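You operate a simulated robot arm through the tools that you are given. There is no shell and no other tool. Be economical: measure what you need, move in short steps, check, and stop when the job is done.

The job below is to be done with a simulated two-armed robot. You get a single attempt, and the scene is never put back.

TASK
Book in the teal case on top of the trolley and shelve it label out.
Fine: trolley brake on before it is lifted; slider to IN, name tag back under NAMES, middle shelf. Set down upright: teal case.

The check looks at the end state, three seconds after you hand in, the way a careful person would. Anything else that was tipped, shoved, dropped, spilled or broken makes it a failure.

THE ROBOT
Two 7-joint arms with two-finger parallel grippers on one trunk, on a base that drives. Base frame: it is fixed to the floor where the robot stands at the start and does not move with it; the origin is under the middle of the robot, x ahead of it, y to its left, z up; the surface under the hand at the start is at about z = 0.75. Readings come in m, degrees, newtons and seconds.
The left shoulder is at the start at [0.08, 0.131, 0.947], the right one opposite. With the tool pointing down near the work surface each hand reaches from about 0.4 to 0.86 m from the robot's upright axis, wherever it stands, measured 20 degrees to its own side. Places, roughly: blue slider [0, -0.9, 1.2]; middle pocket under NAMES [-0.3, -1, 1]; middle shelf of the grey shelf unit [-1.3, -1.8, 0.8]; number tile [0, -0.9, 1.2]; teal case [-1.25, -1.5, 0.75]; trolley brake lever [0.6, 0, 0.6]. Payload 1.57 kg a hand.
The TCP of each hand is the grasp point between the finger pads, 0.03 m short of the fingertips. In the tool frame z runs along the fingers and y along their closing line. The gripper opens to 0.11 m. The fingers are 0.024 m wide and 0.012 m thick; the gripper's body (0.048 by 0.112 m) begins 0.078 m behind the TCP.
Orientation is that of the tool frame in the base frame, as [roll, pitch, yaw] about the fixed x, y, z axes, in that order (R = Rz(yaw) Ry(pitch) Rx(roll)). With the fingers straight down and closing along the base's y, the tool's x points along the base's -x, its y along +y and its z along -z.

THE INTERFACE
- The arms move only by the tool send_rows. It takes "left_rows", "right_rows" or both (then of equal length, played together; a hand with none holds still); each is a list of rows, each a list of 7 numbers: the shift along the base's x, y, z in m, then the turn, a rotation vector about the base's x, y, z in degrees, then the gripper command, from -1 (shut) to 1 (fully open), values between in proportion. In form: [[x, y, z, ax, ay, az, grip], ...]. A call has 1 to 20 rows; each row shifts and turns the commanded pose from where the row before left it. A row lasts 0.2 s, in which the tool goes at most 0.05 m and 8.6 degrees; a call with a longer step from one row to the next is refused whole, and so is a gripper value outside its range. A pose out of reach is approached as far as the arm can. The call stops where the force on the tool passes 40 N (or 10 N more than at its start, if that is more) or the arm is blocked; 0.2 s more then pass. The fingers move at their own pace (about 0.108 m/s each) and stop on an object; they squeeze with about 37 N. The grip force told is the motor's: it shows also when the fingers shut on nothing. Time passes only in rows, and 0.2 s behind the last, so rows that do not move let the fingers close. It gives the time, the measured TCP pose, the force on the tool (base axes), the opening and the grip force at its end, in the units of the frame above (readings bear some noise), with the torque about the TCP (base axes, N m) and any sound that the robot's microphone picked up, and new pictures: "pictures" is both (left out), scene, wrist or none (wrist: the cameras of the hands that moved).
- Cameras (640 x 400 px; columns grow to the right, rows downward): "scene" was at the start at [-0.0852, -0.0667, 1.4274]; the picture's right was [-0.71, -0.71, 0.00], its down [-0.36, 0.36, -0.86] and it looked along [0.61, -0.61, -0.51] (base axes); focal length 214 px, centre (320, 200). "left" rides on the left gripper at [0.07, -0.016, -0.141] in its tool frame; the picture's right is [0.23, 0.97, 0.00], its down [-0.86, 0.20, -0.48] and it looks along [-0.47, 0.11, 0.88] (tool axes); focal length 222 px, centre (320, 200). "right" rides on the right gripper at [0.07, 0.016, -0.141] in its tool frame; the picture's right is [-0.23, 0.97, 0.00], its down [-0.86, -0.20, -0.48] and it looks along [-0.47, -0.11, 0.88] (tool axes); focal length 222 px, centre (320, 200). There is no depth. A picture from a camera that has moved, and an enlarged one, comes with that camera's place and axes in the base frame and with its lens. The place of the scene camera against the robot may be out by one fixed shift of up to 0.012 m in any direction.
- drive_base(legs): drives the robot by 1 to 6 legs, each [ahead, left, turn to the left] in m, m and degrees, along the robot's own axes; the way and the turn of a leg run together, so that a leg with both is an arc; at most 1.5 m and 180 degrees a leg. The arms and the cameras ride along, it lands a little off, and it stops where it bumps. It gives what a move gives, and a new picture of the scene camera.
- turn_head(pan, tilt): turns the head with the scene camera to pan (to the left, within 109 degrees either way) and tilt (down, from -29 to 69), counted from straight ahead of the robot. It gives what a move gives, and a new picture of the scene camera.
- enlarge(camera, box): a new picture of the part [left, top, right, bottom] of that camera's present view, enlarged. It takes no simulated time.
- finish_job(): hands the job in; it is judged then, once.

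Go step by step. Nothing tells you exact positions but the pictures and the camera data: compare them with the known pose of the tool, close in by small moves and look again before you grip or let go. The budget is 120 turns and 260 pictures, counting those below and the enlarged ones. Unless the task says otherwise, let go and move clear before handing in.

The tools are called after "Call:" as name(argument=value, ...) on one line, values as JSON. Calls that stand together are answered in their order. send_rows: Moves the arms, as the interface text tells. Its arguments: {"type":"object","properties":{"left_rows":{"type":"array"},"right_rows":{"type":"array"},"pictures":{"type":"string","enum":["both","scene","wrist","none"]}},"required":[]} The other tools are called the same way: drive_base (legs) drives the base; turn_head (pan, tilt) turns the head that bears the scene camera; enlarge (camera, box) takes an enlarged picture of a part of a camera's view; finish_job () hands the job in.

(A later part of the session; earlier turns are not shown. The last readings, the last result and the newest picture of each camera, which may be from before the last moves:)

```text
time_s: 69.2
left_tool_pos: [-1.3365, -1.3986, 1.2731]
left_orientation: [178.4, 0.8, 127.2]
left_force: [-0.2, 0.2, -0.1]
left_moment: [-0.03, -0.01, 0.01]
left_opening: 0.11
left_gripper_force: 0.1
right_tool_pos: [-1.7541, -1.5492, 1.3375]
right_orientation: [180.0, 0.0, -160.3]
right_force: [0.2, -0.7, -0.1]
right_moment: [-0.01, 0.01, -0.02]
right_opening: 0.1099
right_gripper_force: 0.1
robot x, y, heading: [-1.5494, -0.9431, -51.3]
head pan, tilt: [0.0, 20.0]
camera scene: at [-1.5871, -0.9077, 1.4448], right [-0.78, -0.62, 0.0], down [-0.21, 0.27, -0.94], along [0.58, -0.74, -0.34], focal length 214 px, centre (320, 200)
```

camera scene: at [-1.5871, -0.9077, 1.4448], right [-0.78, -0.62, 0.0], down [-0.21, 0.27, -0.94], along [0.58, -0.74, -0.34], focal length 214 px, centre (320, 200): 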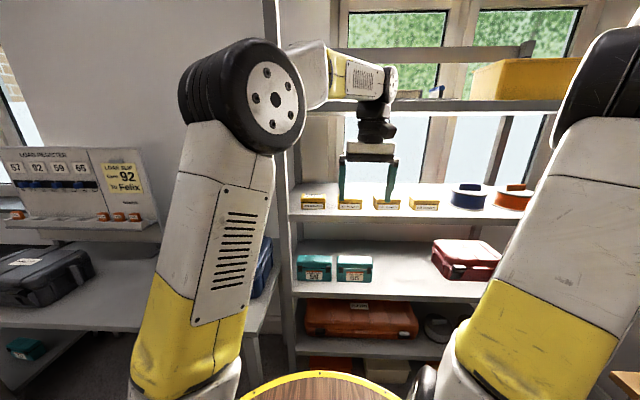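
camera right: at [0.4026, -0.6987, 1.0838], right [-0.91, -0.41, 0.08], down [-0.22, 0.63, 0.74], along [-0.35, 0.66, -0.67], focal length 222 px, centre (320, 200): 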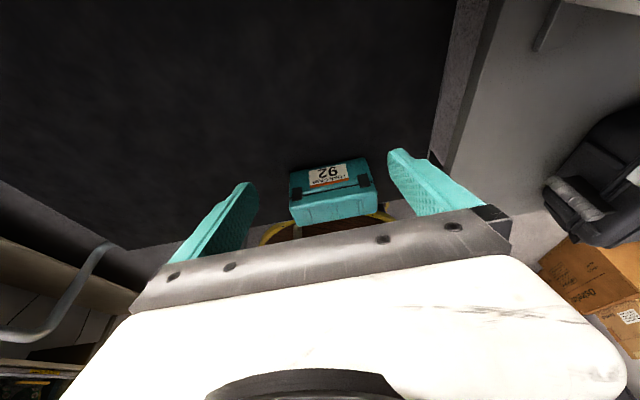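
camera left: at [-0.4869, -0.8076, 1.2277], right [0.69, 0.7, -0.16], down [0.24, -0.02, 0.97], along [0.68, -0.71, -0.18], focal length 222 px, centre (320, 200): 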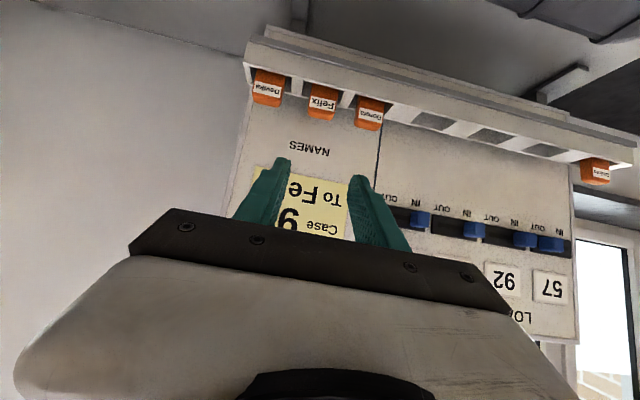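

The middle shelf holds cases 59 and 65 with labels facing out, then a free gap, then a red case. That gap is where 92 goes, so I'll zoom in to measure it.

Call:
enlarge(camera="scene", box=[280, 170, 536, 330])

Call:
turn_head(pan=-10, tilt=45)

```text
2.50 times, centred on (408, 250) of scene
camera zoom: at [-1.5871, -0.9077, 1.4448], right [-0.78, -0.62, 0.0], down [-0.21, 0.27, -0.94], along [0.58, -0.74, -0.34], focal length 536 px, centre (100, 75)
```

zoom: 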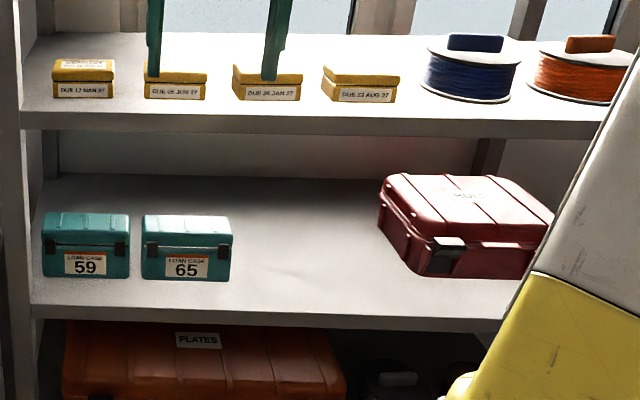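

```text
time_s: 70.1
left_tool_pos: [-1.3371, -1.398, 1.2744]
left_orientation: [178.5, 0.8, 127.3]
left_force: [0.0, 0.0, -0.5]
left_moment: [-0.03, 0.03, -0.02]
left_opening: 0.11
left_gripper_force: 0.0
right_tool_pos: [-1.7535, -1.5506, 1.3367]
right_orientation: [180.0, 0.0, -160.4]
right_force: [-0.3, -1.8, 0.1]
right_moment: [0.02, -0.02, 0.02]
right_opening: 0.1102
right_gripper_force: 0.1
robot x, y, heading: [-1.5478, -0.9384, -51.7]
head pan, tilt: [-10.0, 45.0]
camera scene: at [-1.6061, -0.9063, 1.4062], right [-0.88, -0.48, 0.0], down [-0.34, 0.62, -0.71], along [0.34, -0.62, -0.71], focal length 214 px, centre (320, 200)
```

scene: 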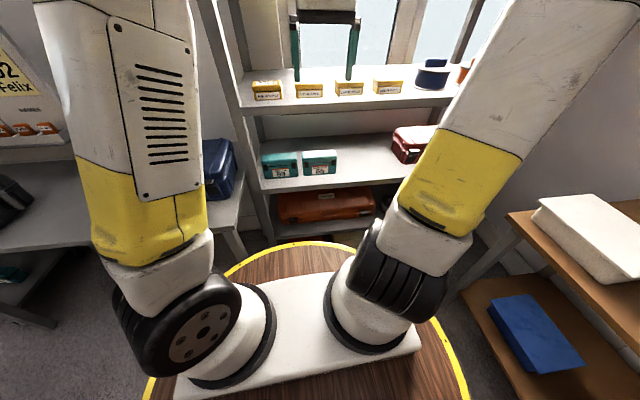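

The gap lies right of case 65, with the shelf top at about z 0.84 and the board above at about 1.13, too low for a vertical hand. So I'll first turn the case around on the trolley, then regrip it with a sideways-tilted hand. Driving back to the trolley.

Call:
drive_base(legs=[[0, 0, -2.2], [0, 1.5, 0], [0, 0.2, 0], [0.06, 0, 0]])

Call:
turn_head(pan=5, tilt=45)

```text
time_s: 79.7
left_tool_pos: [0.0416, -0.5265, 1.2735]
left_orientation: [178.4, 0.8, 120.6]
left_force: [0.5, 0.2, 0.9]
left_moment: [-0.02, 0.0, 0.0]
left_opening: 0.11
left_gripper_force: 0.1
right_tool_pos: [-0.3892, -0.629, 1.3376]
right_orientation: [180.0, 0.0, -166.9]
right_force: [0.2, 0.4, 0.0]
right_moment: [-0.02, -0.05, 0.01]
right_opening: 0.1101
right_gripper_force: 0.0
robot x, y, heading: [-0.1199, -0.0475, -57.8]
head pan, tilt: [-10.0, 45.0]
camera scene: at [-0.1694, -0.0081, 1.4061], right [-0.93, -0.37, 0.0], down [-0.26, 0.66, -0.71], along [0.26, -0.66, -0.71], focal length 214 px, centre (320, 200)
```

scene: 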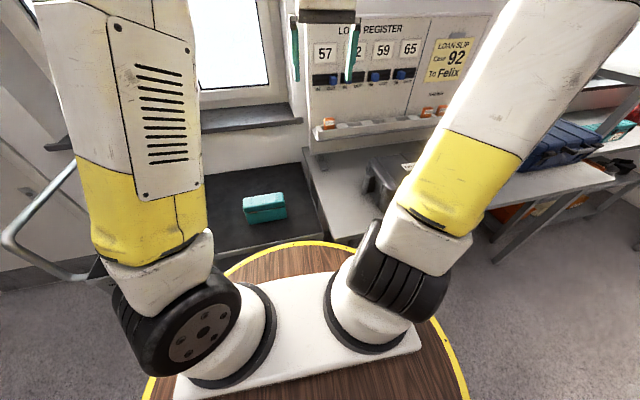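

```text
time_s: 80.4
left_tool_pos: [0.041, -0.5264, 1.2738]
left_orientation: [178.3, 0.8, 120.7]
left_force: [0.7, 0.6, -0.9]
left_moment: [0.01, -0.07, 0.02]
left_opening: 0.1101
left_gripper_force: 0.0
right_tool_pos: [-0.3893, -0.6303, 1.337]
right_orientation: [179.9, 0.0, -167.1]
right_force: [0.2, 0.3, -0.9]
right_moment: [0.02, -0.03, 0.06]
right_opening: 0.1102
right_gripper_force: 0.0
robot x, y, heading: [-0.1187, -0.0513, -58.2]
head pan, tilt: [5.0, 45.0]
camera scene: at [-0.1508, 0.0022, 1.4061], right [-0.8, -0.6, 0.0], down [-0.42, 0.57, -0.71], along [0.42, -0.57, -0.71], focal length 214 px, centre (320, 200)
```

scene: 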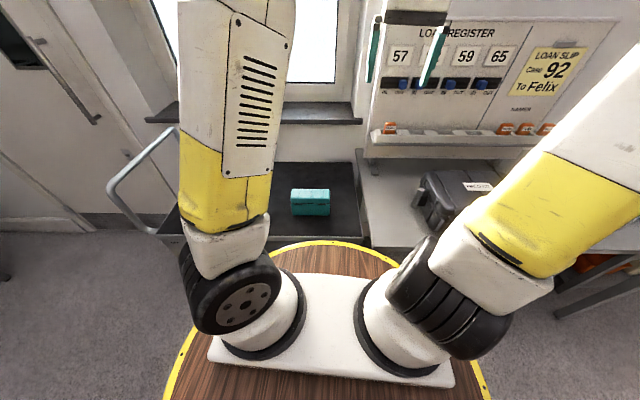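

The case is where I expected, at about (0.24, -0.455). I'll bring the left hand above it, turned so it closes across the case's width.

Call:
send_rows(left_rows=[[0.0181, 0.0065, -0.02, 0, 0, -7.68, 1], [0.0181, 0.0065, -0.02, 0, 0, -7.68, 1], [0.0181, 0.0065, -0.02, 0, 0, -7.68, 1], [0.0181, 0.0065, -0.02, 0, 0, -7.68, 1], [0.0181, 0.0065, -0.02, 0, 0, -7.68, 1], [0.0181, 0.0065, -0.02, 0, 0, -7.68, 1], [0.0181, 0.0065, -0.02, 0, 0, -7.68, 1], [0.0181, 0.0065, -0.02, 0, 0, -7.68, 1], [0.0181, 0.0065, -0.02, 0, 0, -7.68, 1], [0.0181, 0.0065, -0.02, 0, 0, -7.68, 1], [0.0181, 0.0065, -0.02, 0, 0, -7.68, 1], [0, 0, 0, 0, 0, 0, 1]])

```text
time_s: 83.0
left_tool_pos: [0.2409, -0.4549, 1.0521]
left_orientation: [178.4, 0.7, 36.1]
left_force: [-0.2, 0.9, -0.5]
left_moment: [0.0, 0.0, -0.01]
left_opening: 0.11
left_gripper_force: 0.0
right_tool_pos: [-0.3893, -0.6303, 1.3368]
right_orientation: [-180.0, 0.1, -166.9]
right_force: [-1.1, -0.1, -1.1]
right_moment: [0.01, -0.01, -0.03]
right_opening: 0.1098
right_gripper_force: 0.1
robot x, y, heading: [-0.1197, -0.0496, -58.1]
head pan, tilt: [5.0, 45.0]
camera scene: at [-0.1507, 0.0022, 1.4061], right [-0.8, -0.6, 0.0], down [-0.43, 0.57, -0.71], along [0.43, -0.56, -0.71], focal length 214 px, centre (320, 200)
camera left: at [0.2861, -0.3968, 1.1918], right [0.76, -0.65, 0.02], down [-0.58, -0.65, 0.5], along [-0.31, -0.39, -0.87], focal length 222 px, centre (320, 200)
```

scene: 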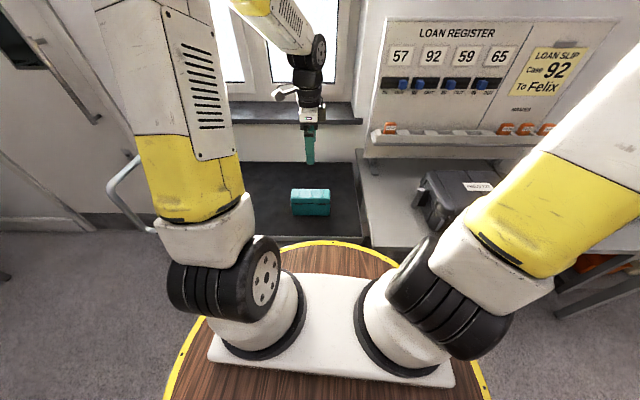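
left: 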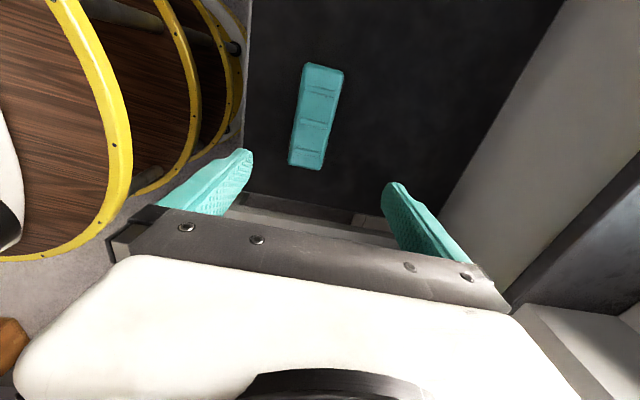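

The case is aligned with the hand; its centre is about (0.244, -0.449). Descending to just above it, then checking.

Call:
send_rows(left_rows=[[0.003, 0.006, -0.04, 0, 0, 0, 1], [0, 0, -0.04, 0, 0, 0, 1], [0, 0, -0.04, 0, 0, 0, 1], [0, 0, -0.04, 0, 0, 0, 1], [0, 0, -0.035, 0, 0, 0, 1], [0, 0, 0, 0, 0, 0, 1]], pictures="wrist")

Call:
enlarge(camera="scene", box=[230, 120, 390, 220])

```text
time_s: 84.4
left_tool_pos: [0.2435, -0.4477, 0.8571]
left_orientation: [178.4, 0.8, 36.2]
left_force: [-0.1, -0.2, -0.6]
left_moment: [0.0, 0.03, 0.0]
left_opening: 0.1099
left_gripper_force: 0.1
right_tool_pos: [-0.3894, -0.6306, 1.3375]
right_orientation: [-179.9, 0.0, -167.0]
right_force: [0.0, -1.1, -0.8]
right_moment: [0.04, 0.01, -0.02]
right_opening: 0.1099
right_gripper_force: 0.0
robot x, y, heading: [-0.1171, -0.048, -57.9]
head pan, tilt: [5.0, 45.0]
camera left: at [0.2905, -0.3888, 0.9965], right [0.76, -0.65, 0.02], down [-0.57, -0.65, 0.5], along [-0.31, -0.39, -0.87], focal length 222 px, centre (320, 200)
```

left: 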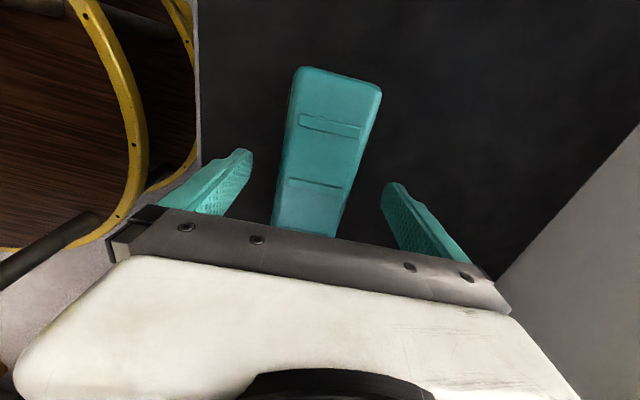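

```text
4.00 times, centred on (310, 170) of scene
camera zoom: at [-0.1507, 0.0022, 1.4061], right [-0.8, -0.6, 0.0], down [-0.43, 0.57, -0.71], along [0.43, -0.56, -0.71], focal length 858 px, centre (360, 320)
```

zoom: 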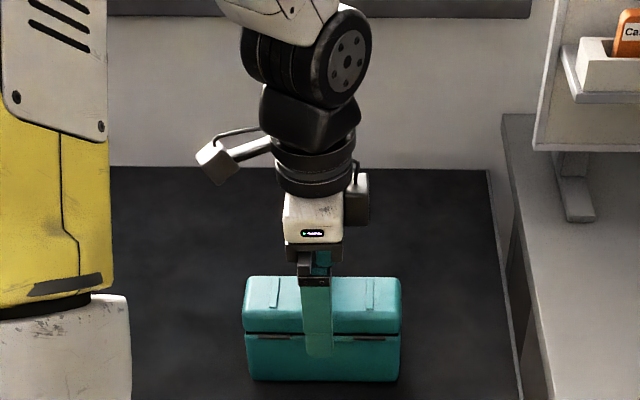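

Well centred. Descending around the case and closing.

Call:
send_rows(left_rows=[[0, 0, -0.02, 0, 0, 0, 1], [0, 0, -0.02, 0, 0, 0, 1], [0, 0, -0.012, 0, 0, 0, 1], [0, 0, 0, 0, 0, 0, 0.2], [0, 0, 0, 0, 0, 0, -0.5], [0, 0, 0, 0, 0, 0, -0.8], [0, 0, 0, 0, 0, 0, -0.8]], pictures="none")

Call:
enlarge(camera="scene", box=[230, 120, 390, 220])

```text
time_s: 86.0
left_tool_pos: [0.244, -0.4476, 0.8071]
left_orientation: [178.3, 0.8, 36.2]
left_force: [1.2, -0.8, -0.6]
left_moment: [0.07, 0.01, 0.0]
left_opening: 0.0628
left_gripper_force: 37.0
right_tool_pos: [-0.3893, -0.63, 1.3375]
right_orientation: [-180.0, 0.0, -167.1]
right_force: [-0.6, -0.4, -0.4]
right_moment: [-0.01, 0.0, 0.0]
right_opening: 0.1097
right_gripper_force: 0.1
robot x, y, heading: [-0.1151, -0.0477, -57.6]
head pan, tilt: [5.0, 45.0]
```

```text
4.00 times, centred on (310, 170) of scene
camera zoom: at [-0.1506, 0.0021, 1.4061], right [-0.8, -0.6, 0.0], down [-0.43, 0.57, -0.71], along [0.42, -0.56, -0.71], focal length 858 px, centre (360, 320)
```

zoom: 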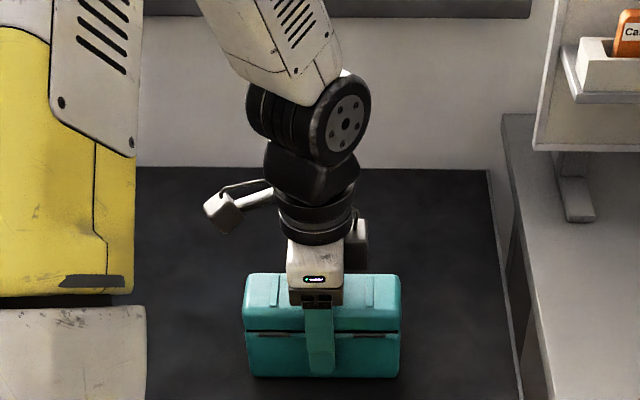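

Gripped at 6.3 cm wide. Lifting 6 cm and checking the hold.

Call:
send_rows(left_rows=[[0, 0, 0.01, 0, 0, 0, -0.8], [0, 0, 0.02, 0, 0, 0, -0.8], [0, 0, 0.02, 0, 0, 0, -0.8], [0, 0, 0.02, 0, 0, 0, -0.8], [0, 0, 0, 0, 0, 8.5, -0.8], [0, 0, 0, 0, 0, 8.5, -0.8], [0, 0, 0, 0, 0, 8.5, -0.8], [0, 0, 0, 0, 0, 8.5, -0.8], [0, 0, 0, 0, 0, 8.5, -0.8], [0, 0, 0, 0, 0, 8.5, -0.8], [0, 0, 0, 0, 0, 8.5, -0.8], [0, 0, 0, 0, 0, 8.5, -0.8], [0, 0, 0, 0, 0, 8.5, -0.8], [0, 0, 0, 0, 0, 8.5, -0.8], [0, 0, 0, 0, 0, 8.5, -0.8], [0, 0, 0, 0, 0, 8.5, -0.8]], pictures="scene")

```text
time_s: 89.4
left_tool_pos: [0.2442, -0.4495, 0.8759]
left_orientation: [178.4, 0.6, 138.4]
left_force: [-0.4, 0.6, -4.5]
left_moment: [0.02, -0.03, -0.02]
left_opening: 0.0628
left_gripper_force: 37.0
right_tool_pos: [-0.3906, -0.6295, 1.3368]
right_orientation: [180.0, -0.1, -167.0]
right_force: [-0.4, -0.4, 0.5]
right_moment: [-0.02, -0.02, 0.02]
right_opening: 0.1101
right_gripper_force: 0.0
robot x, y, heading: [-0.1151, -0.0479, -58.2]
head pan, tilt: [5.0, 45.0]
camera scene: at [-0.1507, 0.0021, 1.4061], right [-0.8, -0.6, 0.0], down [-0.43, 0.57, -0.71], along [0.42, -0.56, -0.71], focal length 214 px, centre (320, 200)
```

scene: 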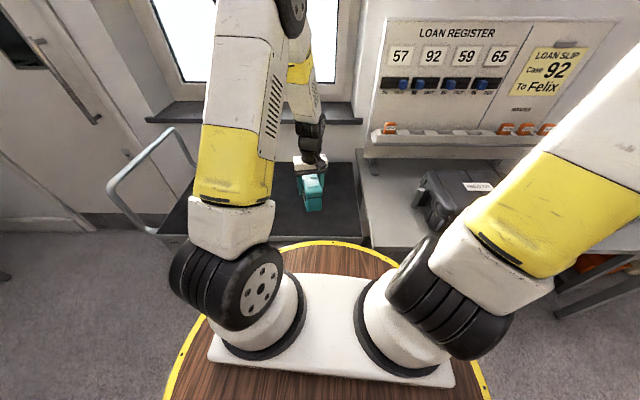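

The case (about 0.45 kg) is held firmly and halfway around. Finishing the 180° turn.

Call:
send_rows(left_rows=[[0, 0, 0, 0, 0, 7.78, -0.8], [0, 0, 0, 0, 0, 7.78, -0.8], [0, 0, 0, 0, 0, 7.78, -0.8], [0, 0, 0, 0, 0, 7.78, -0.8], [0, 0, 0, 0, 0, 7.78, -0.8], [0, 0, 0, 0, 0, 7.78, -0.8], [0, 0, 0, 0, 0, 7.78, -0.8], [0, 0, 0, 0, 0, 7.78, -0.8], [0, 0, 0, 0, 0, 7.78, -0.8], [0, 0, 0, 0, 0, 7.78, -0.8], [0, 0, -0.02, 0, 0, 0, -0.8], [0, 0, -0.02, 0, 0, 0, -0.8], [0, 0, 0, 0, 0, 0, -0.8]], pictures="scene")

Call:
enlarge(camera="scene", box=[230, 120, 390, 220])

```text
time_s: 92.2
left_tool_pos: [0.2434, -0.4487, 0.8373]
left_orientation: [178.4, 0.9, -143.9]
left_force: [-0.5, -0.6, -4.1]
left_moment: [0.0, 0.0, 0.05]
left_opening: 0.0627
left_gripper_force: 36.7
right_tool_pos: [-0.3908, -0.6298, 1.3376]
right_orientation: [-179.9, 0.0, -166.9]
right_force: [0.5, 0.3, 0.0]
right_moment: [0.02, -0.05, -0.04]
right_opening: 0.1099
right_gripper_force: 0.0
robot x, y, heading: [-0.1164, -0.0498, -58.3]
head pan, tilt: [5.0, 45.0]
camera scene: at [-0.1507, 0.0021, 1.4061], right [-0.8, -0.6, 0.0], down [-0.43, 0.57, -0.71], along [0.42, -0.56, -0.71], focal length 214 px, centre (320, 200)
```

scene: 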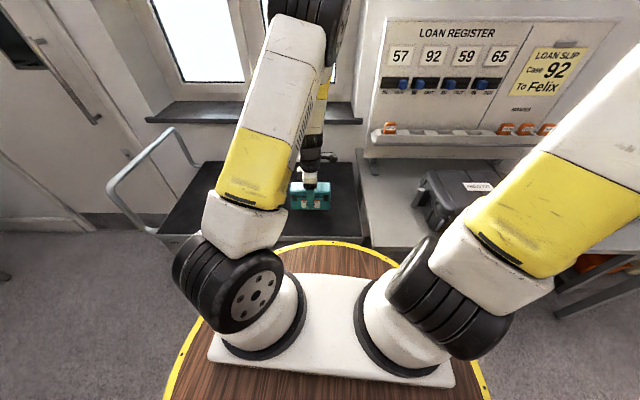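

```text
4.00 times, centred on (310, 170) of scene
camera zoom: at [-0.1507, 0.0021, 1.4061], right [-0.8, -0.6, 0.0], down [-0.43, 0.57, -0.71], along [0.42, -0.56, -0.71], focal length 858 px, centre (360, 320)
```

zoom: 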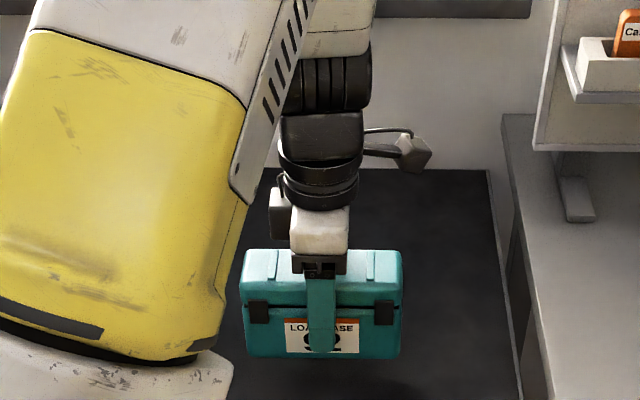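

The label now faces the room. I'll set the case down gently on the trolley.

Call:
send_rows(left_rows=[[0, 0, -0.015, 0, 0, 0, -0.8], [0, 0, -0.008, 0, 0, 0, -0.8], [0, 0, -0.004, 0, 0, 0, -0.8], [0, 0, -0.003, 0, 0, 0, -0.8], [0, 0, 0, 0, 0, 0, -0.8]], pictures="none")

```text
time_s: 93.4
left_tool_pos: [0.2432, -0.449, 0.8064]
left_orientation: [178.4, 0.8, -144.0]
left_force: [0.4, 3.3, 8.5]
left_moment: [-0.65, 0.6, -0.19]
left_opening: 0.0628
left_gripper_force: 37.1
right_tool_pos: [-0.3904, -0.6296, 1.3362]
right_orientation: [-179.9, 0.0, -166.8]
right_force: [-0.1, 0.7, 0.8]
right_moment: [-0.02, 0.04, 0.03]
right_opening: 0.11
right_gripper_force: 0.1
robot x, y, heading: [-0.1154, -0.0468, -57.9]
head pan, tilt: [5.0, 45.0]
```

It's down on the surface. Releasing, rising, and tilting the left hand sideways (fingers pointing right and down) above the case.

Call:
send_rows(left_rows=[[0, 0, 0, 0, 0, 0, 0.2], [0, 0, 0, 0, 0, 0, 1], [0, 0, 0, 0, 0, 0, 1], [0, 0, 0.02, 0, 0, 0, 1], [0, 0, 0.04, 0, 0, 0, 1], [0, 0, 0.04, 0, 0, 0, 1], [0, 0, 0.04, 0, 0, 0, 1], [0.01, 0.007, 0.02, -4.64, 6.34, 0, 1], [0.01, 0.007, 0, -4.64, 6.34, 0, 1], [0.01, 0.007, 0, -4.64, 6.34, 0, 1], [0.01, 0.007, 0, -4.64, 6.34, 0, 1], [0.01, 0.007, 0, -4.64, 6.34, 0, 1], [0.01, 0.007, 0, -4.64, 6.34, 0, 1], [0.01, 0.007, 0, -4.64, 6.34, 0, 1], [0, 0, 0, 0, 0, 0, 1]])

```text
time_s: 96.6
left_tool_pos: [0.314, -0.4015, 0.9676]
left_orientation: [178.7, -54.3, -144.1]
left_force: [0.5, -0.7, -0.4]
left_moment: [-0.01, 0.01, 0.0]
left_opening: 0.1099
left_gripper_force: 0.2
right_tool_pos: [-0.3893, -0.6304, 1.3376]
right_orientation: [-179.9, 0.0, -166.8]
right_force: [-0.7, -0.3, -0.7]
right_moment: [-0.03, -0.01, 0.0]
right_opening: 0.1102
right_gripper_force: 0.0
robot x, y, heading: [-0.1183, -0.0478, -57.9]
head pan, tilt: [5.0, 45.0]
camera scene: at [-0.1507, 0.0023, 1.4061], right [-0.8, -0.6, 0.0], down [-0.43, 0.57, -0.71], along [0.43, -0.56, -0.71], focal length 214 px, centre (320, 200)
camera left: at [0.3851, -0.3724, 1.1047], right [-0.66, 0.72, 0.2], down [0.61, 0.67, -0.41], along [-0.43, -0.15, -0.89], focal length 222 px, centre (320, 200)
```

scene: 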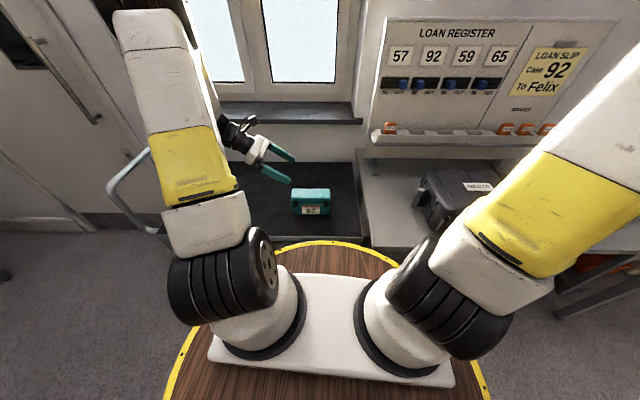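
left: 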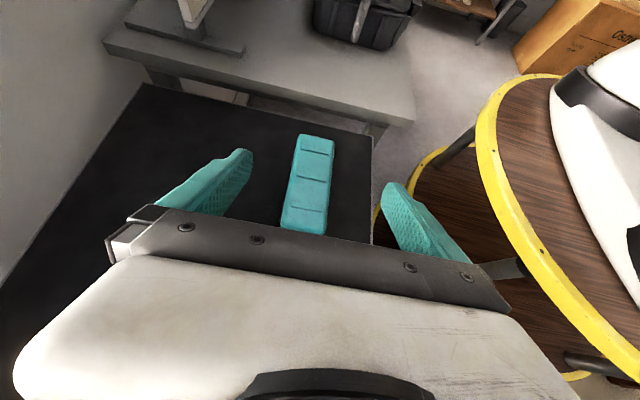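

The hand can take this sideways pose, and the case is centred between the fingers. Moving down onto it.

Call:
send_rows(left_rows=[[-0.0117, -0.0077, -0.0311, 0, 0, 0, 1], [-0.0117, -0.0077, -0.0311, 0, 0, 0, 1], [-0.0117, -0.0077, -0.0311, 0, 0, 0, 1], [-0.0117, -0.0077, -0.0311, 0, 0, 0, 1], [-0.0058, -0.0038, -0.0155, 0, 0, 0, 1], [-0.0059, -0.0039, -0.0155, 0, 0, 0, 1], [0, 0, 0, 0, 0, 0, 1]], pictures="wrist")

Call:
enlarge(camera="scene", box=[230, 120, 390, 220])

```text
time_s: 98.2
left_tool_pos: [0.2549, -0.4382, 0.8103]
left_orientation: [178.8, -54.2, -144.0]
left_force: [0.7, 0.2, 0.1]
left_moment: [-0.01, 0.02, -0.04]
left_opening: 0.11
left_gripper_force: 0.0
right_tool_pos: [-0.3906, -0.6294, 1.3369]
right_orientation: [179.9, 0.0, -166.9]
right_force: [0.4, 0.4, -0.2]
right_moment: [0.01, -0.01, 0.01]
right_opening: 0.1101
right_gripper_force: 0.1
robot x, y, heading: [-0.1172, -0.05, -58.0]
head pan, tilt: [5.0, 45.0]
camera left: at [0.3261, -0.4094, 0.9489], right [-0.66, 0.72, 0.2], down [0.61, 0.68, -0.41], along [-0.43, -0.15, -0.89], focal length 222 px, centre (320, 200)
```

left: 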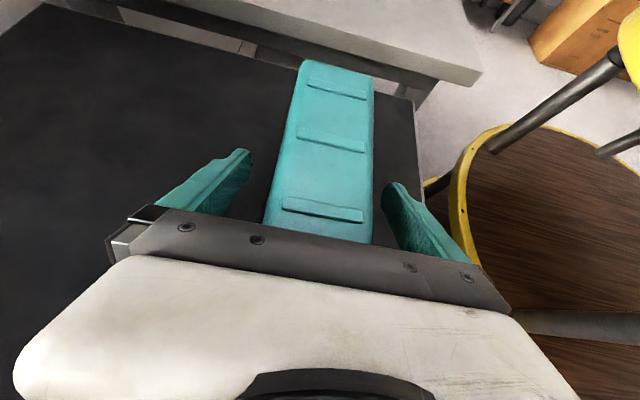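

```text
4.00 times, centred on (310, 170) of scene
camera zoom: at [-0.1507, 0.0022, 1.4061], right [-0.8, -0.6, 0.0], down [-0.43, 0.57, -0.71], along [0.42, -0.56, -0.71], focal length 858 px, centre (360, 320)
```

zoom: 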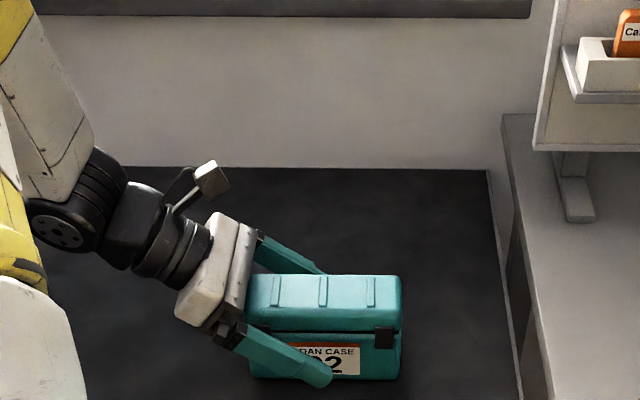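

The tilted hand straddles the case cleanly. Closing and lifting.

Call:
send_rows(left_rows=[[0, 0, 0, 0, 0, 0, 0.2], [0, 0, 0, 0, 0, 0, -0.5], [0, 0, 0, 0, 0, 0, -0.8], [0, 0, 0, 0, 0, 0, -0.8], [0, 0, 0.01, 0, 0, 0, -0.8], [0, 0, 0.02, 0, 0, 0, -0.8], [0, 0, 0.03, 0, 0, 0, -0.8], [0, 0, 0.03, 0, 0, 0, -0.8], [0, 0, 0.03, 0, 0, 0, -0.8], [0, 0, 0.03, 0, 0, 0, -0.8], [0, 0, 0, 0, 0, 0, -0.8]])

```text
time_s: 100.6
left_tool_pos: [0.2543, -0.439, 0.9614]
left_orientation: [178.7, -54.2, -144.0]
left_force: [-0.8, -0.8, -4.0]
left_moment: [0.01, -0.06, 0.01]
left_opening: 0.063
left_gripper_force: 37.2
right_tool_pos: [-0.3894, -0.629, 1.3372]
right_orientation: [180.0, 0.1, -166.9]
right_force: [-0.1, -0.2, 0.0]
right_moment: [0.03, -0.01, -0.02]
right_opening: 0.1097
right_gripper_force: 0.1
robot x, y, heading: [-0.1155, -0.0472, -58.0]
head pan, tilt: [5.0, 45.0]
camera scene: at [-0.1506, 0.0021, 1.4061], right [-0.8, -0.6, 0.0], down [-0.43, 0.57, -0.71], along [0.42, -0.56, -0.71], focal length 214 px, centre (320, 200)
camera left: at [0.326, -0.4113, 1.0995], right [-0.66, 0.72, 0.2], down [0.61, 0.68, -0.41], along [-0.43, -0.15, -0.89], focal length 222 px, centre (320, 200)
```

scene: 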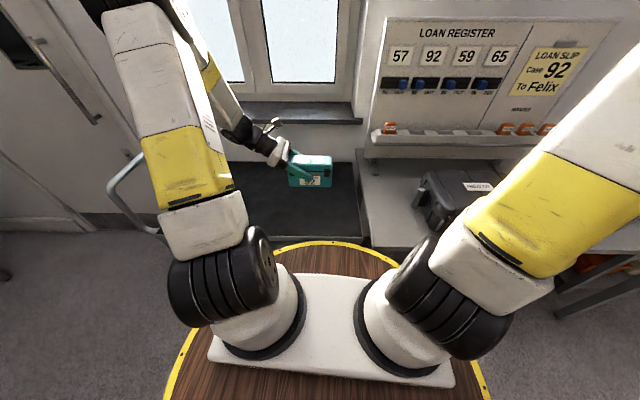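
left: 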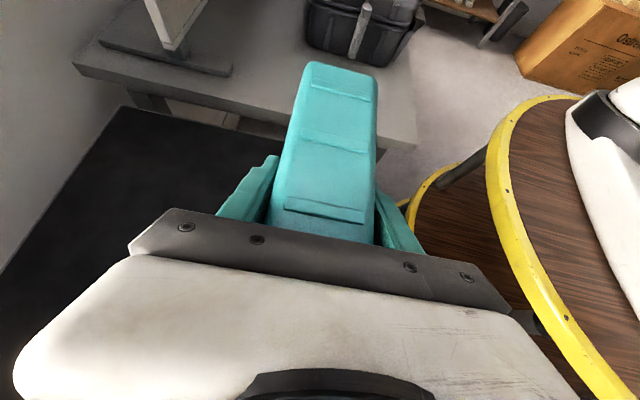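

The case is held securely. I'll raise it more, square its yaw for the coming heading change, back away and drive right to the shelf.

Call:
send_rows(left_rows=[[0, 0, 0.04, 0, 0, -2.1, -0.8], [0, 0, 0.04, 0, 0, -2.1, -0.8], [0, 0, 0.04, 0, 0, 0, -0.8]], pictures="none")

Call:
drive_base(legs=[[-0.23, 0, 0], [0, 0, 4.2], [0, -1.0, 0], [0, -0.9, 0]])

Call:
turn_head(pan=0, tilt=25)

```text
time_s: 101.4
left_tool_pos: [0.2558, -0.4385, 1.0796]
left_orientation: [178.7, -54.2, -148.4]
left_force: [0.1, -0.9, -5.1]
left_moment: [0.03, -0.03, -0.03]
left_opening: 0.0627
left_gripper_force: 37.2
right_tool_pos: [-0.3886, -0.6291, 1.3375]
right_orientation: [179.9, -0.2, -167.1]
right_force: [0.6, -0.1, 0.0]
right_moment: [0.03, 0.03, 0.0]
right_opening: 0.1101
right_gripper_force: 0.0
robot x, y, heading: [-0.1184, -0.0497, -57.9]
head pan, tilt: [5.0, 45.0]
```

```text
time_s: 103.6
left_tool_pos: [0.1685, -0.2626, 1.078]
left_orientation: [178.5, -54.1, -145.6]
left_force: [0.4, -0.4, -3.8]
left_moment: [0.07, -0.02, 0.0]
left_opening: 0.0628
left_gripper_force: 36.8
right_tool_pos: [-0.4673, -0.4825, 1.3374]
right_orientation: [-180.0, -0.1, -164.4]
right_force: [-0.7, -0.3, -0.1]
right_moment: [0.0, 0.03, 0.0]
right_opening: 0.1097
right_gripper_force: 0.1
robot x, y, heading: [-0.2166, 0.103, -55.6]
head pan, tilt: [5.0, 45.0]
stopped in leg 2: the robot was blocked; the commanded pose is now the measured one
camera scene: at [-0.2555, 0.1589, 1.4061], right [-0.77, -0.64, 0.0], down [-0.45, 0.55, -0.71], along [0.45, -0.55, -0.71], focal length 214 px, centre (320, 200)
```

scene: 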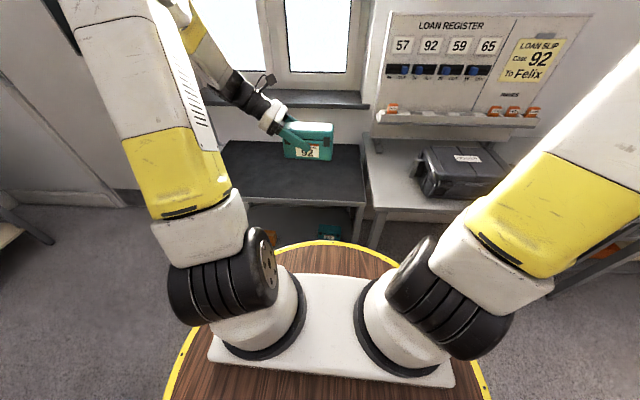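

```text
time_s: 104.4
left_tool_pos: [0.1701, -0.2633, 1.0784]
left_orientation: [178.6, -54.2, -145.6]
left_force: [-0.3, 0.1, -5.1]
left_moment: [0.06, -0.09, -0.02]
left_opening: 0.0629
left_gripper_force: 36.9
right_tool_pos: [-0.4664, -0.4835, 1.3375]
right_orientation: [-180.0, -0.2, -164.5]
right_force: [0.3, 0.9, 0.7]
right_moment: [0.0, 0.0, -0.04]
right_opening: 0.1099
right_gripper_force: 0.1
robot x, y, heading: [-0.2198, 0.1113, -55.4]
head pan, tilt: [0.0, 25.0]
camera scene: at [-0.2552, 0.1457, 1.4366], right [-0.82, -0.57, 0.0], down [-0.24, 0.35, -0.91], along [0.51, -0.75, -0.42], focal length 214 px, centre (320, 200)
```

scene: 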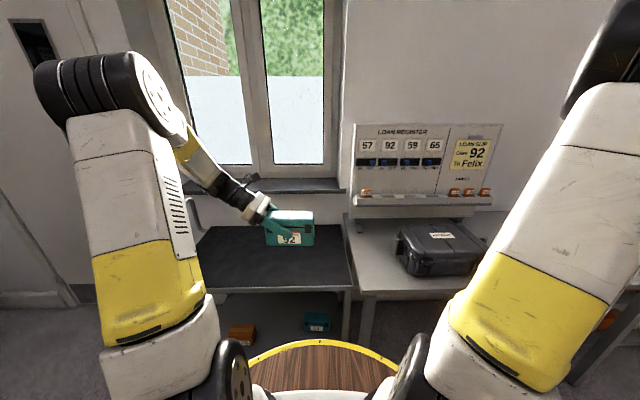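

The base bumped something behind me on backing up. I'll look back before moving on.

Call:
turn_head(pan=109, tilt=45)

Call:
turn_head(pan=-109, tilt=45)

```text
time_s: 106.3
left_tool_pos: [0.1696, -0.2627, 1.0783]
left_orientation: [178.6, -54.1, -145.8]
left_force: [0.4, -0.1, -4.8]
left_moment: [0.0, -0.05, -0.01]
left_opening: 0.0629
left_gripper_force: 36.8
right_tool_pos: [-0.4684, -0.4845, 1.3366]
right_orientation: [180.0, -0.1, -164.4]
right_force: [-0.6, -0.6, -0.7]
right_moment: [-0.01, 0.0, 0.02]
right_opening: 0.1099
right_gripper_force: 0.1
robot x, y, heading: [-0.2154, 0.1118, -55.3]
head pan, tilt: [108.9, 45.0]
camera scene: at [-0.2588, 0.2869, 1.4061], right [0.8, -0.6, 0.0], down [-0.42, -0.57, -0.71], along [0.42, 0.57, -0.71], focal length 214 px, centre (320, 200)
```

scene: 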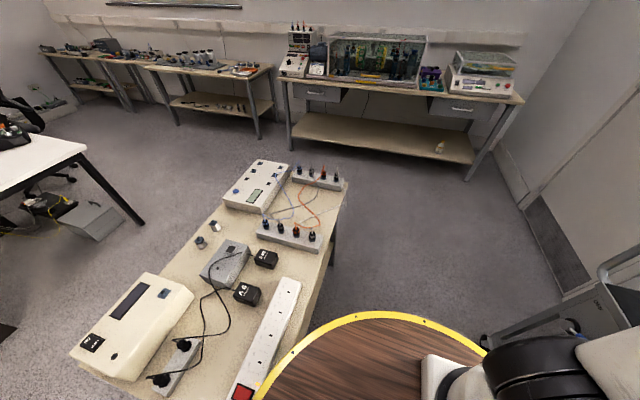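

```text
time_s: 109.4
left_tool_pos: [0.1694, -0.2625, 1.0776]
left_orientation: [178.5, -54.2, -145.7]
left_force: [0.2, 0.3, -3.8]
left_moment: [0.04, -0.06, 0.01]
left_opening: 0.0631
left_gripper_force: 37.0
right_tool_pos: [-0.4668, -0.4838, 1.3371]
right_orientation: [-180.0, -0.1, -164.4]
right_force: [0.1, 0.9, -0.4]
right_moment: [0.02, -0.03, 0.01]
right_opening: 0.1099
right_gripper_force: 0.0
robot x, y, heading: [-0.2199, 0.1083, -55.5]
head pan, tilt: [-108.9, 45.0]
camera scene: at [-0.3857, 0.1997, 1.4061], right [-0.27, 0.96, 0.0], down [0.68, 0.19, -0.71], along [-0.68, -0.19, -0.71], focal length 214 px, centre (320, 200)
```

scene: 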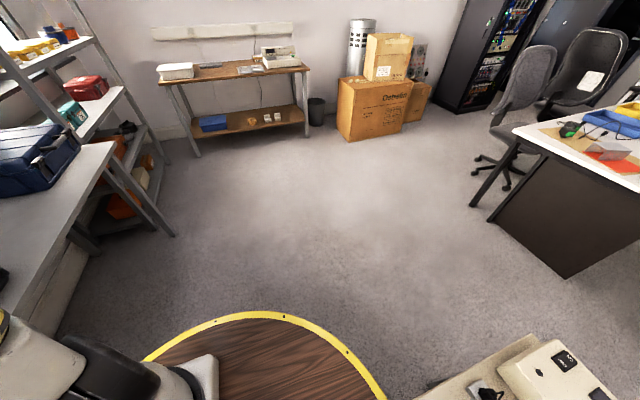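

I touched the instrument bench, but nothing on it looks disturbed. I'll pull forward off it, square up, and slide right to the shelf.

Call:
drive_base(legs=[[0.05, 0, 0], [0, 0, 1.6], [0, -1.0, 0], [0, -0.9, 0], [-0.08, 0, 0]])

Call:
turn_head(pan=0, tilt=25)

```text
time_s: 120.3
left_tool_pos: [-1.3566, -1.315, 1.0776]
left_orientation: [178.6, -54.2, -145.1]
left_force: [0.0, -0.3, -4.4]
left_moment: [0.0, -0.05, -0.05]
left_opening: 0.063
left_gripper_force: 37.1
right_tool_pos: [-1.9908, -1.5427, 1.3373]
right_orientation: [-180.0, -0.1, -163.8]
right_force: [-0.3, -0.5, -0.2]
right_moment: [0.06, 0.03, 0.01]
right_opening: 0.11
right_gripper_force: 0.0
robot x, y, heading: [-1.748, -0.9504, -54.7]
head pan, tilt: [-108.9, 45.0]
camera scene: at [-1.9165, -0.8583, 1.4062], right [-0.28, 0.96, 0.0], down [0.68, 0.2, -0.71], along [-0.68, -0.2, -0.71], focal length 214 px, centre (320, 200)
```

scene: 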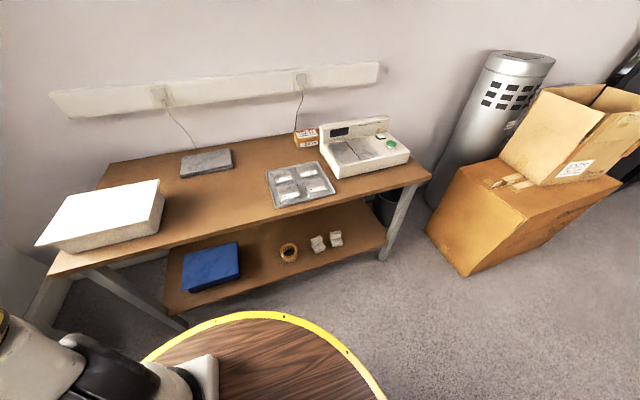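

```text
time_s: 122.2
left_tool_pos: [-1.3584, -1.3149, 1.0777]
left_orientation: [178.6, -54.2, -145.1]
left_force: [-0.3, -0.7, -4.4]
left_moment: [0.07, -0.04, 0.01]
left_opening: 0.0627
left_gripper_force: 37.5
right_tool_pos: [-1.99, -1.5417, 1.3378]
right_orientation: [179.9, -0.1, -163.8]
right_force: [0.1, -0.4, -0.4]
right_moment: [0.0, 0.01, 0.02]
right_opening: 0.11
right_gripper_force: 0.1
robot x, y, heading: [-1.7534, -0.9439, -55.0]
head pan, tilt: [0.0, 25.0]
camera scene: at [-1.7856, -0.9109, 1.4367], right [-0.82, -0.57, 0.0], down [-0.24, 0.35, -0.91], along [0.52, -0.74, -0.42], focal length 214 px, centre (320, 200)
```

scene: 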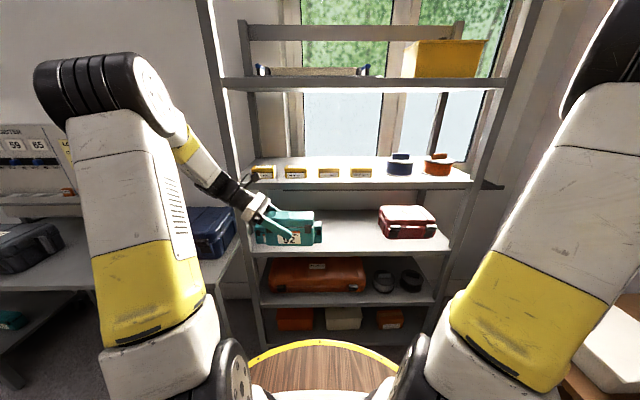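

The shelf is in front. I'll shift right a little more, square up, and zoom in on the target gap.

Call:
drive_base(legs=[[0, -0.12, 1.1]])

Call:
enlarge(camera="scene", box=[200, 140, 456, 300])

Call:
enlarge(camera="left", box=[0, 0, 640, 400])

```text
time_s: 123.4
left_tool_pos: [-1.448, -1.378, 1.078]
left_orientation: [178.6, -54.3, -143.9]
left_force: [-0.2, 0.2, -4.3]
left_moment: [0.03, -0.07, 0.01]
left_opening: 0.063
left_gripper_force: 36.7
right_tool_pos: [-2.0775, -1.6172, 1.3377]
right_orientation: [-180.0, -0.1, -162.7]
right_force: [-0.6, 0.8, 1.0]
right_moment: [0.01, -0.01, -0.01]
right_opening: 0.11
right_gripper_force: 0.0
robot x, y, heading: [-1.8467, -1.0174, -53.8]
head pan, tilt: [0.0, 25.0]
camera scene: at [-1.8855, -0.9825, 1.4367], right [-0.81, -0.59, 0.0], down [-0.25, 0.34, -0.91], along [0.54, -0.73, -0.42], focal length 214 px, centre (320, 200)
```

scene: 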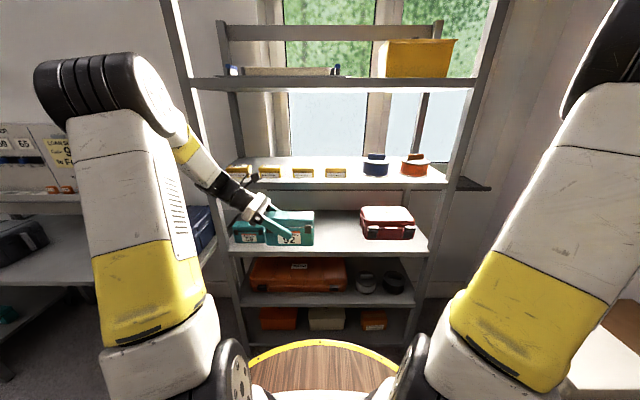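

```text
2.50 times, centred on (328, 220) of scene
camera zoom: at [-1.8855, -0.9825, 1.4367], right [-0.81, -0.59, 0.0], down [-0.25, 0.34, -0.91], along [0.54, -0.73, -0.42], focal length 536 px, centre (300, 150)
```

zoom: 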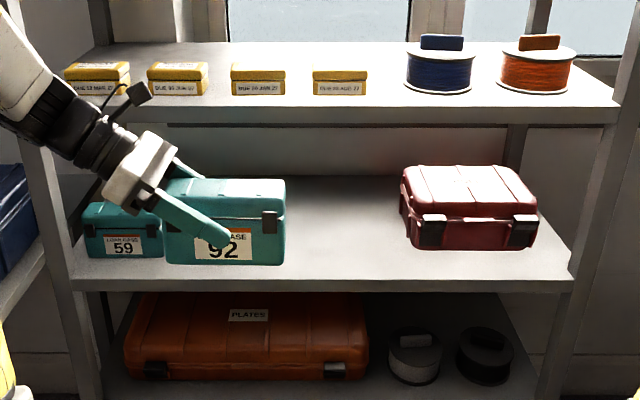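

```text
1.00 times, centred on (320, 200) of left (not enlarged: the box is as wide or as high as the picture)
camera zoom: at [-1.3774, -1.3508, 1.2165], right [-0.66, 0.72, 0.2], down [0.61, 0.68, -0.41], along [-0.43, -0.15, -0.89], focal length 222 px, centre (320, 200)
```

zoom: 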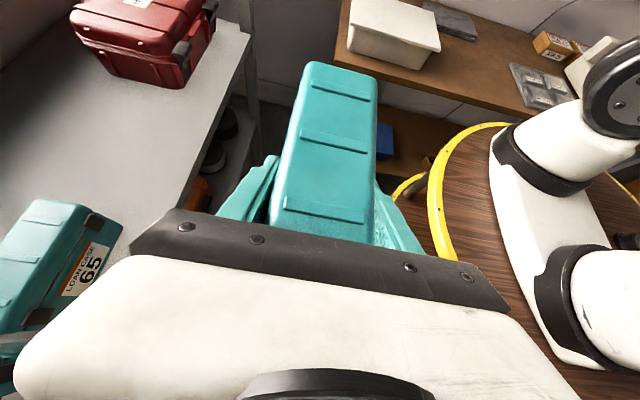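

Measured from both cameras: shelf top z≈0.815, its front edge about 0.45 m toward the wall, and a 0.33 m gap between 65 and the red case. To keep the forearm flat under the upper board, I'll back off and extend the arm in free air first to check its shape.

Call:
drive_base(legs=[[-0.29, 0, 0]])

Call:
send_rows(left_rows=[[0.0078, -0.0382, -0.02, 0, 0, 0, -0.8], [0.0078, -0.0382, -0.02, 0, 0, 0, -0.8], [0.0078, -0.0382, -0.02, 0, 0, 0, -0.8], [0.0078, -0.0382, -0.02, 0, 0, 0, -0.8], [0.0078, -0.0382, -0.02, 0, 0, 0, -0.8], [0.0078, -0.0382, -0.02, 0, 0, 0, -0.8], [0.0078, -0.0382, -0.02, 0, 0, 0, -0.8], [0.0078, -0.0382, -0.025, 0, 0, 0, -0.8], [0, 0, 0, 0, 0, 0, -0.8]], pictures="both")

```text
time_s: 125.4
left_tool_pos: [-1.6204, -1.1425, 1.0783]
left_orientation: [178.6, -54.2, -143.8]
left_force: [0.3, -0.4, -3.0]
left_moment: [0.04, -0.05, 0.0]
left_opening: 0.063
left_gripper_force: 36.8
right_tool_pos: [-2.2484, -1.3844, 1.3375]
right_orientation: [179.9, -0.1, -162.5]
right_force: [0.1, -0.3, 0.0]
right_moment: [0.0, -0.01, 0.0]
right_opening: 0.1101
right_gripper_force: 0.0
robot x, y, heading: [-2.0211, -0.7831, -54.0]
head pan, tilt: [0.0, 25.0]
camera scene: at [-2.0581, -0.7483, 1.4367], right [-0.8, -0.59, 0.0], down [-0.25, 0.34, -0.91], along [0.54, -0.73, -0.42], focal length 214 px, centre (320, 200)
```

scene: 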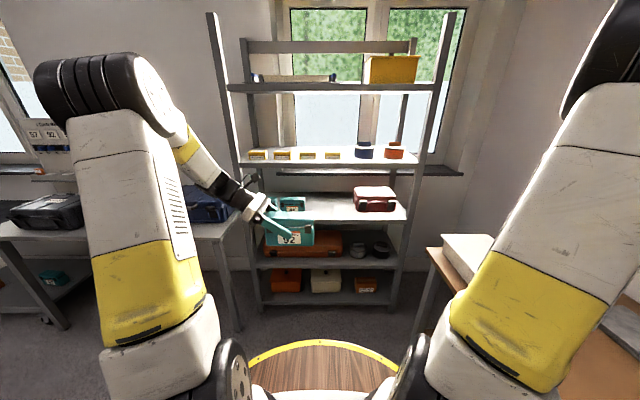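

```text
time_s: 127.4
left_tool_pos: [-1.557, -1.4495, 0.9117]
left_orientation: [178.3, -54.0, -143.6]
left_force: [-0.6, -0.3, -3.8]
left_moment: [0.07, -0.04, 0.02]
left_opening: 0.0632
left_gripper_force: 36.9
right_tool_pos: [-2.2493, -1.3834, 1.3369]
right_orientation: [-180.0, -0.2, -162.4]
right_force: [-0.9, 0.3, 0.4]
right_moment: [-0.02, -0.01, 0.03]
right_opening: 0.1099
right_gripper_force: 0.1
robot x, y, heading: [-2.0233, -0.7848, -53.6]
head pan, tilt: [0.0, 25.0]
camera scene: at [-2.0581, -0.7484, 1.4367], right [-0.8, -0.59, 0.0], down [-0.25, 0.34, -0.91], along [0.54, -0.73, -0.42], focal length 214 px, centre (320, 200)
camera left: at [-1.4865, -1.4202, 1.0505], right [-0.67, 0.72, 0.2], down [0.61, 0.68, -0.41], along [-0.43, -0.15, -0.89], focal length 222 px, centre (320, 200)
```

scene: 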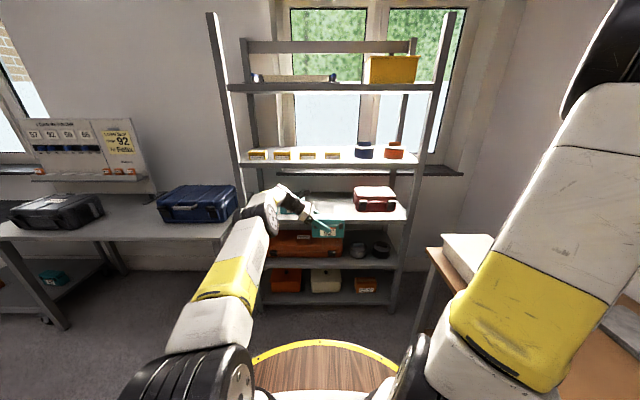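
left: 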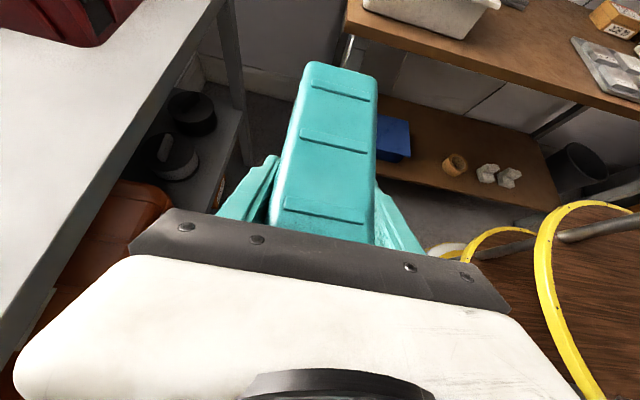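

The arm is now stretched low and flat. Zooming in to verify it would fit under the upper board.

Call:
enlarge(camera="scene", box=[220, 130, 428, 260])

```text
3.08 times, centred on (324, 195) of scene
camera zoom: at [-2.0581, -0.7484, 1.4367], right [-0.8, -0.59, 0.0], down [-0.25, 0.34, -0.91], along [0.54, -0.73, -0.42], focal length 660 px, centre (308, 215)
```

zoom: 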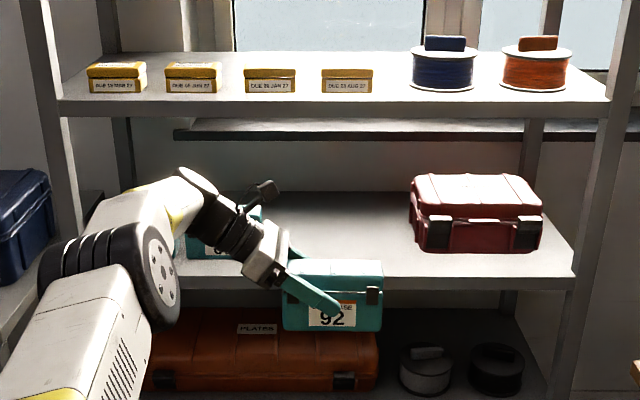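

There's about 6 cm of clearance under the upper board. I'll drive forward 0.2 m with the case held above the shelf level, then check.

Call:
drive_base(legs=[[0.2, 0, 0]])

Call:
enlarge(camera="scene", box=[200, 130, 440, 280])

Call:
enlarge(camera="left", box=[0, 0, 640, 400])

```text
time_s: 129.0
left_tool_pos: [-1.4332, -1.6072, 0.9136]
left_orientation: [178.6, -54.1, -143.5]
left_force: [0.0, 0.4, -3.6]
left_moment: [0.03, -0.05, 0.02]
left_opening: 0.063
left_gripper_force: 36.8
right_tool_pos: [-2.1251, -1.5474, 1.3381]
right_orientation: [-180.0, -0.1, -162.3]
right_force: [-0.6, -0.1, 0.2]
right_moment: [-0.02, 0.0, 0.02]
right_opening: 0.1099
right_gripper_force: 0.1
robot x, y, heading: [-1.9026, -0.943, -53.2]
head pan, tilt: [0.0, 25.0]
camera scene: at [-1.9383, -0.9104, 1.4367], right [-0.8, -0.6, 0.0], down [-0.25, 0.34, -0.91], along [0.54, -0.73, -0.42], focal length 214 px, centre (320, 200)
```

scene: 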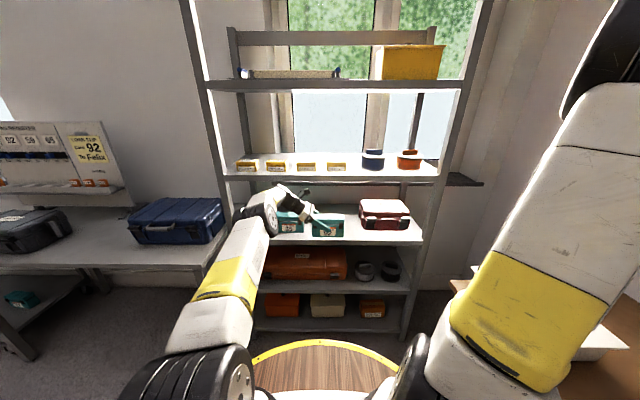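

```text
2.67 times, centred on (320, 205) of scene
camera zoom: at [-1.9383, -0.9104, 1.4367], right [-0.8, -0.6, 0.0], down [-0.25, 0.34, -0.91], along [0.54, -0.73, -0.42], focal length 572 px, centre (320, 187)
```

zoom: 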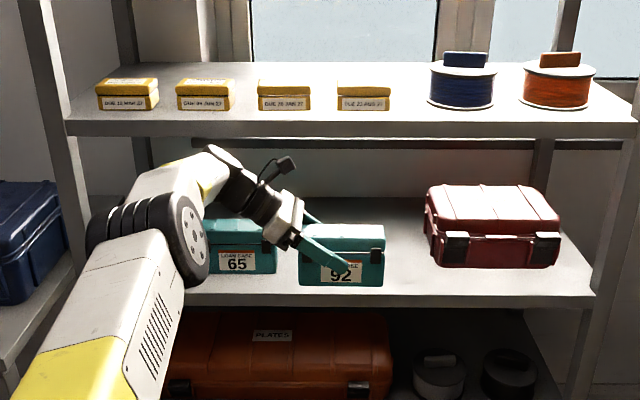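

```text
1.00 times, centred on (320, 200) of left (not enlarged: the box is as wide or as high as the picture)
camera zoom: at [-1.3628, -1.5791, 1.0513], right [-0.67, 0.71, 0.2], down [0.61, 0.68, -0.41], along [-0.43, -0.15, -0.89], focal length 222 px, centre (320, 200)
```

zoom: 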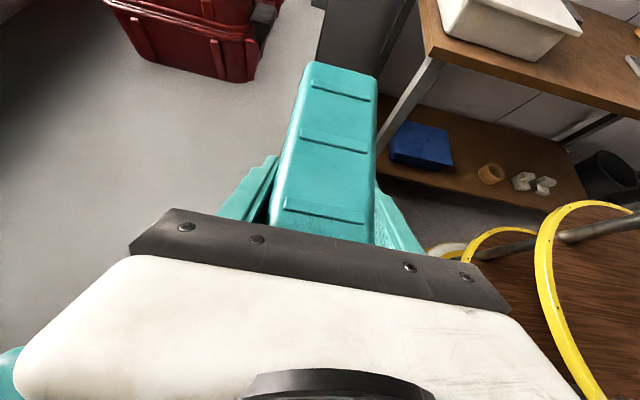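

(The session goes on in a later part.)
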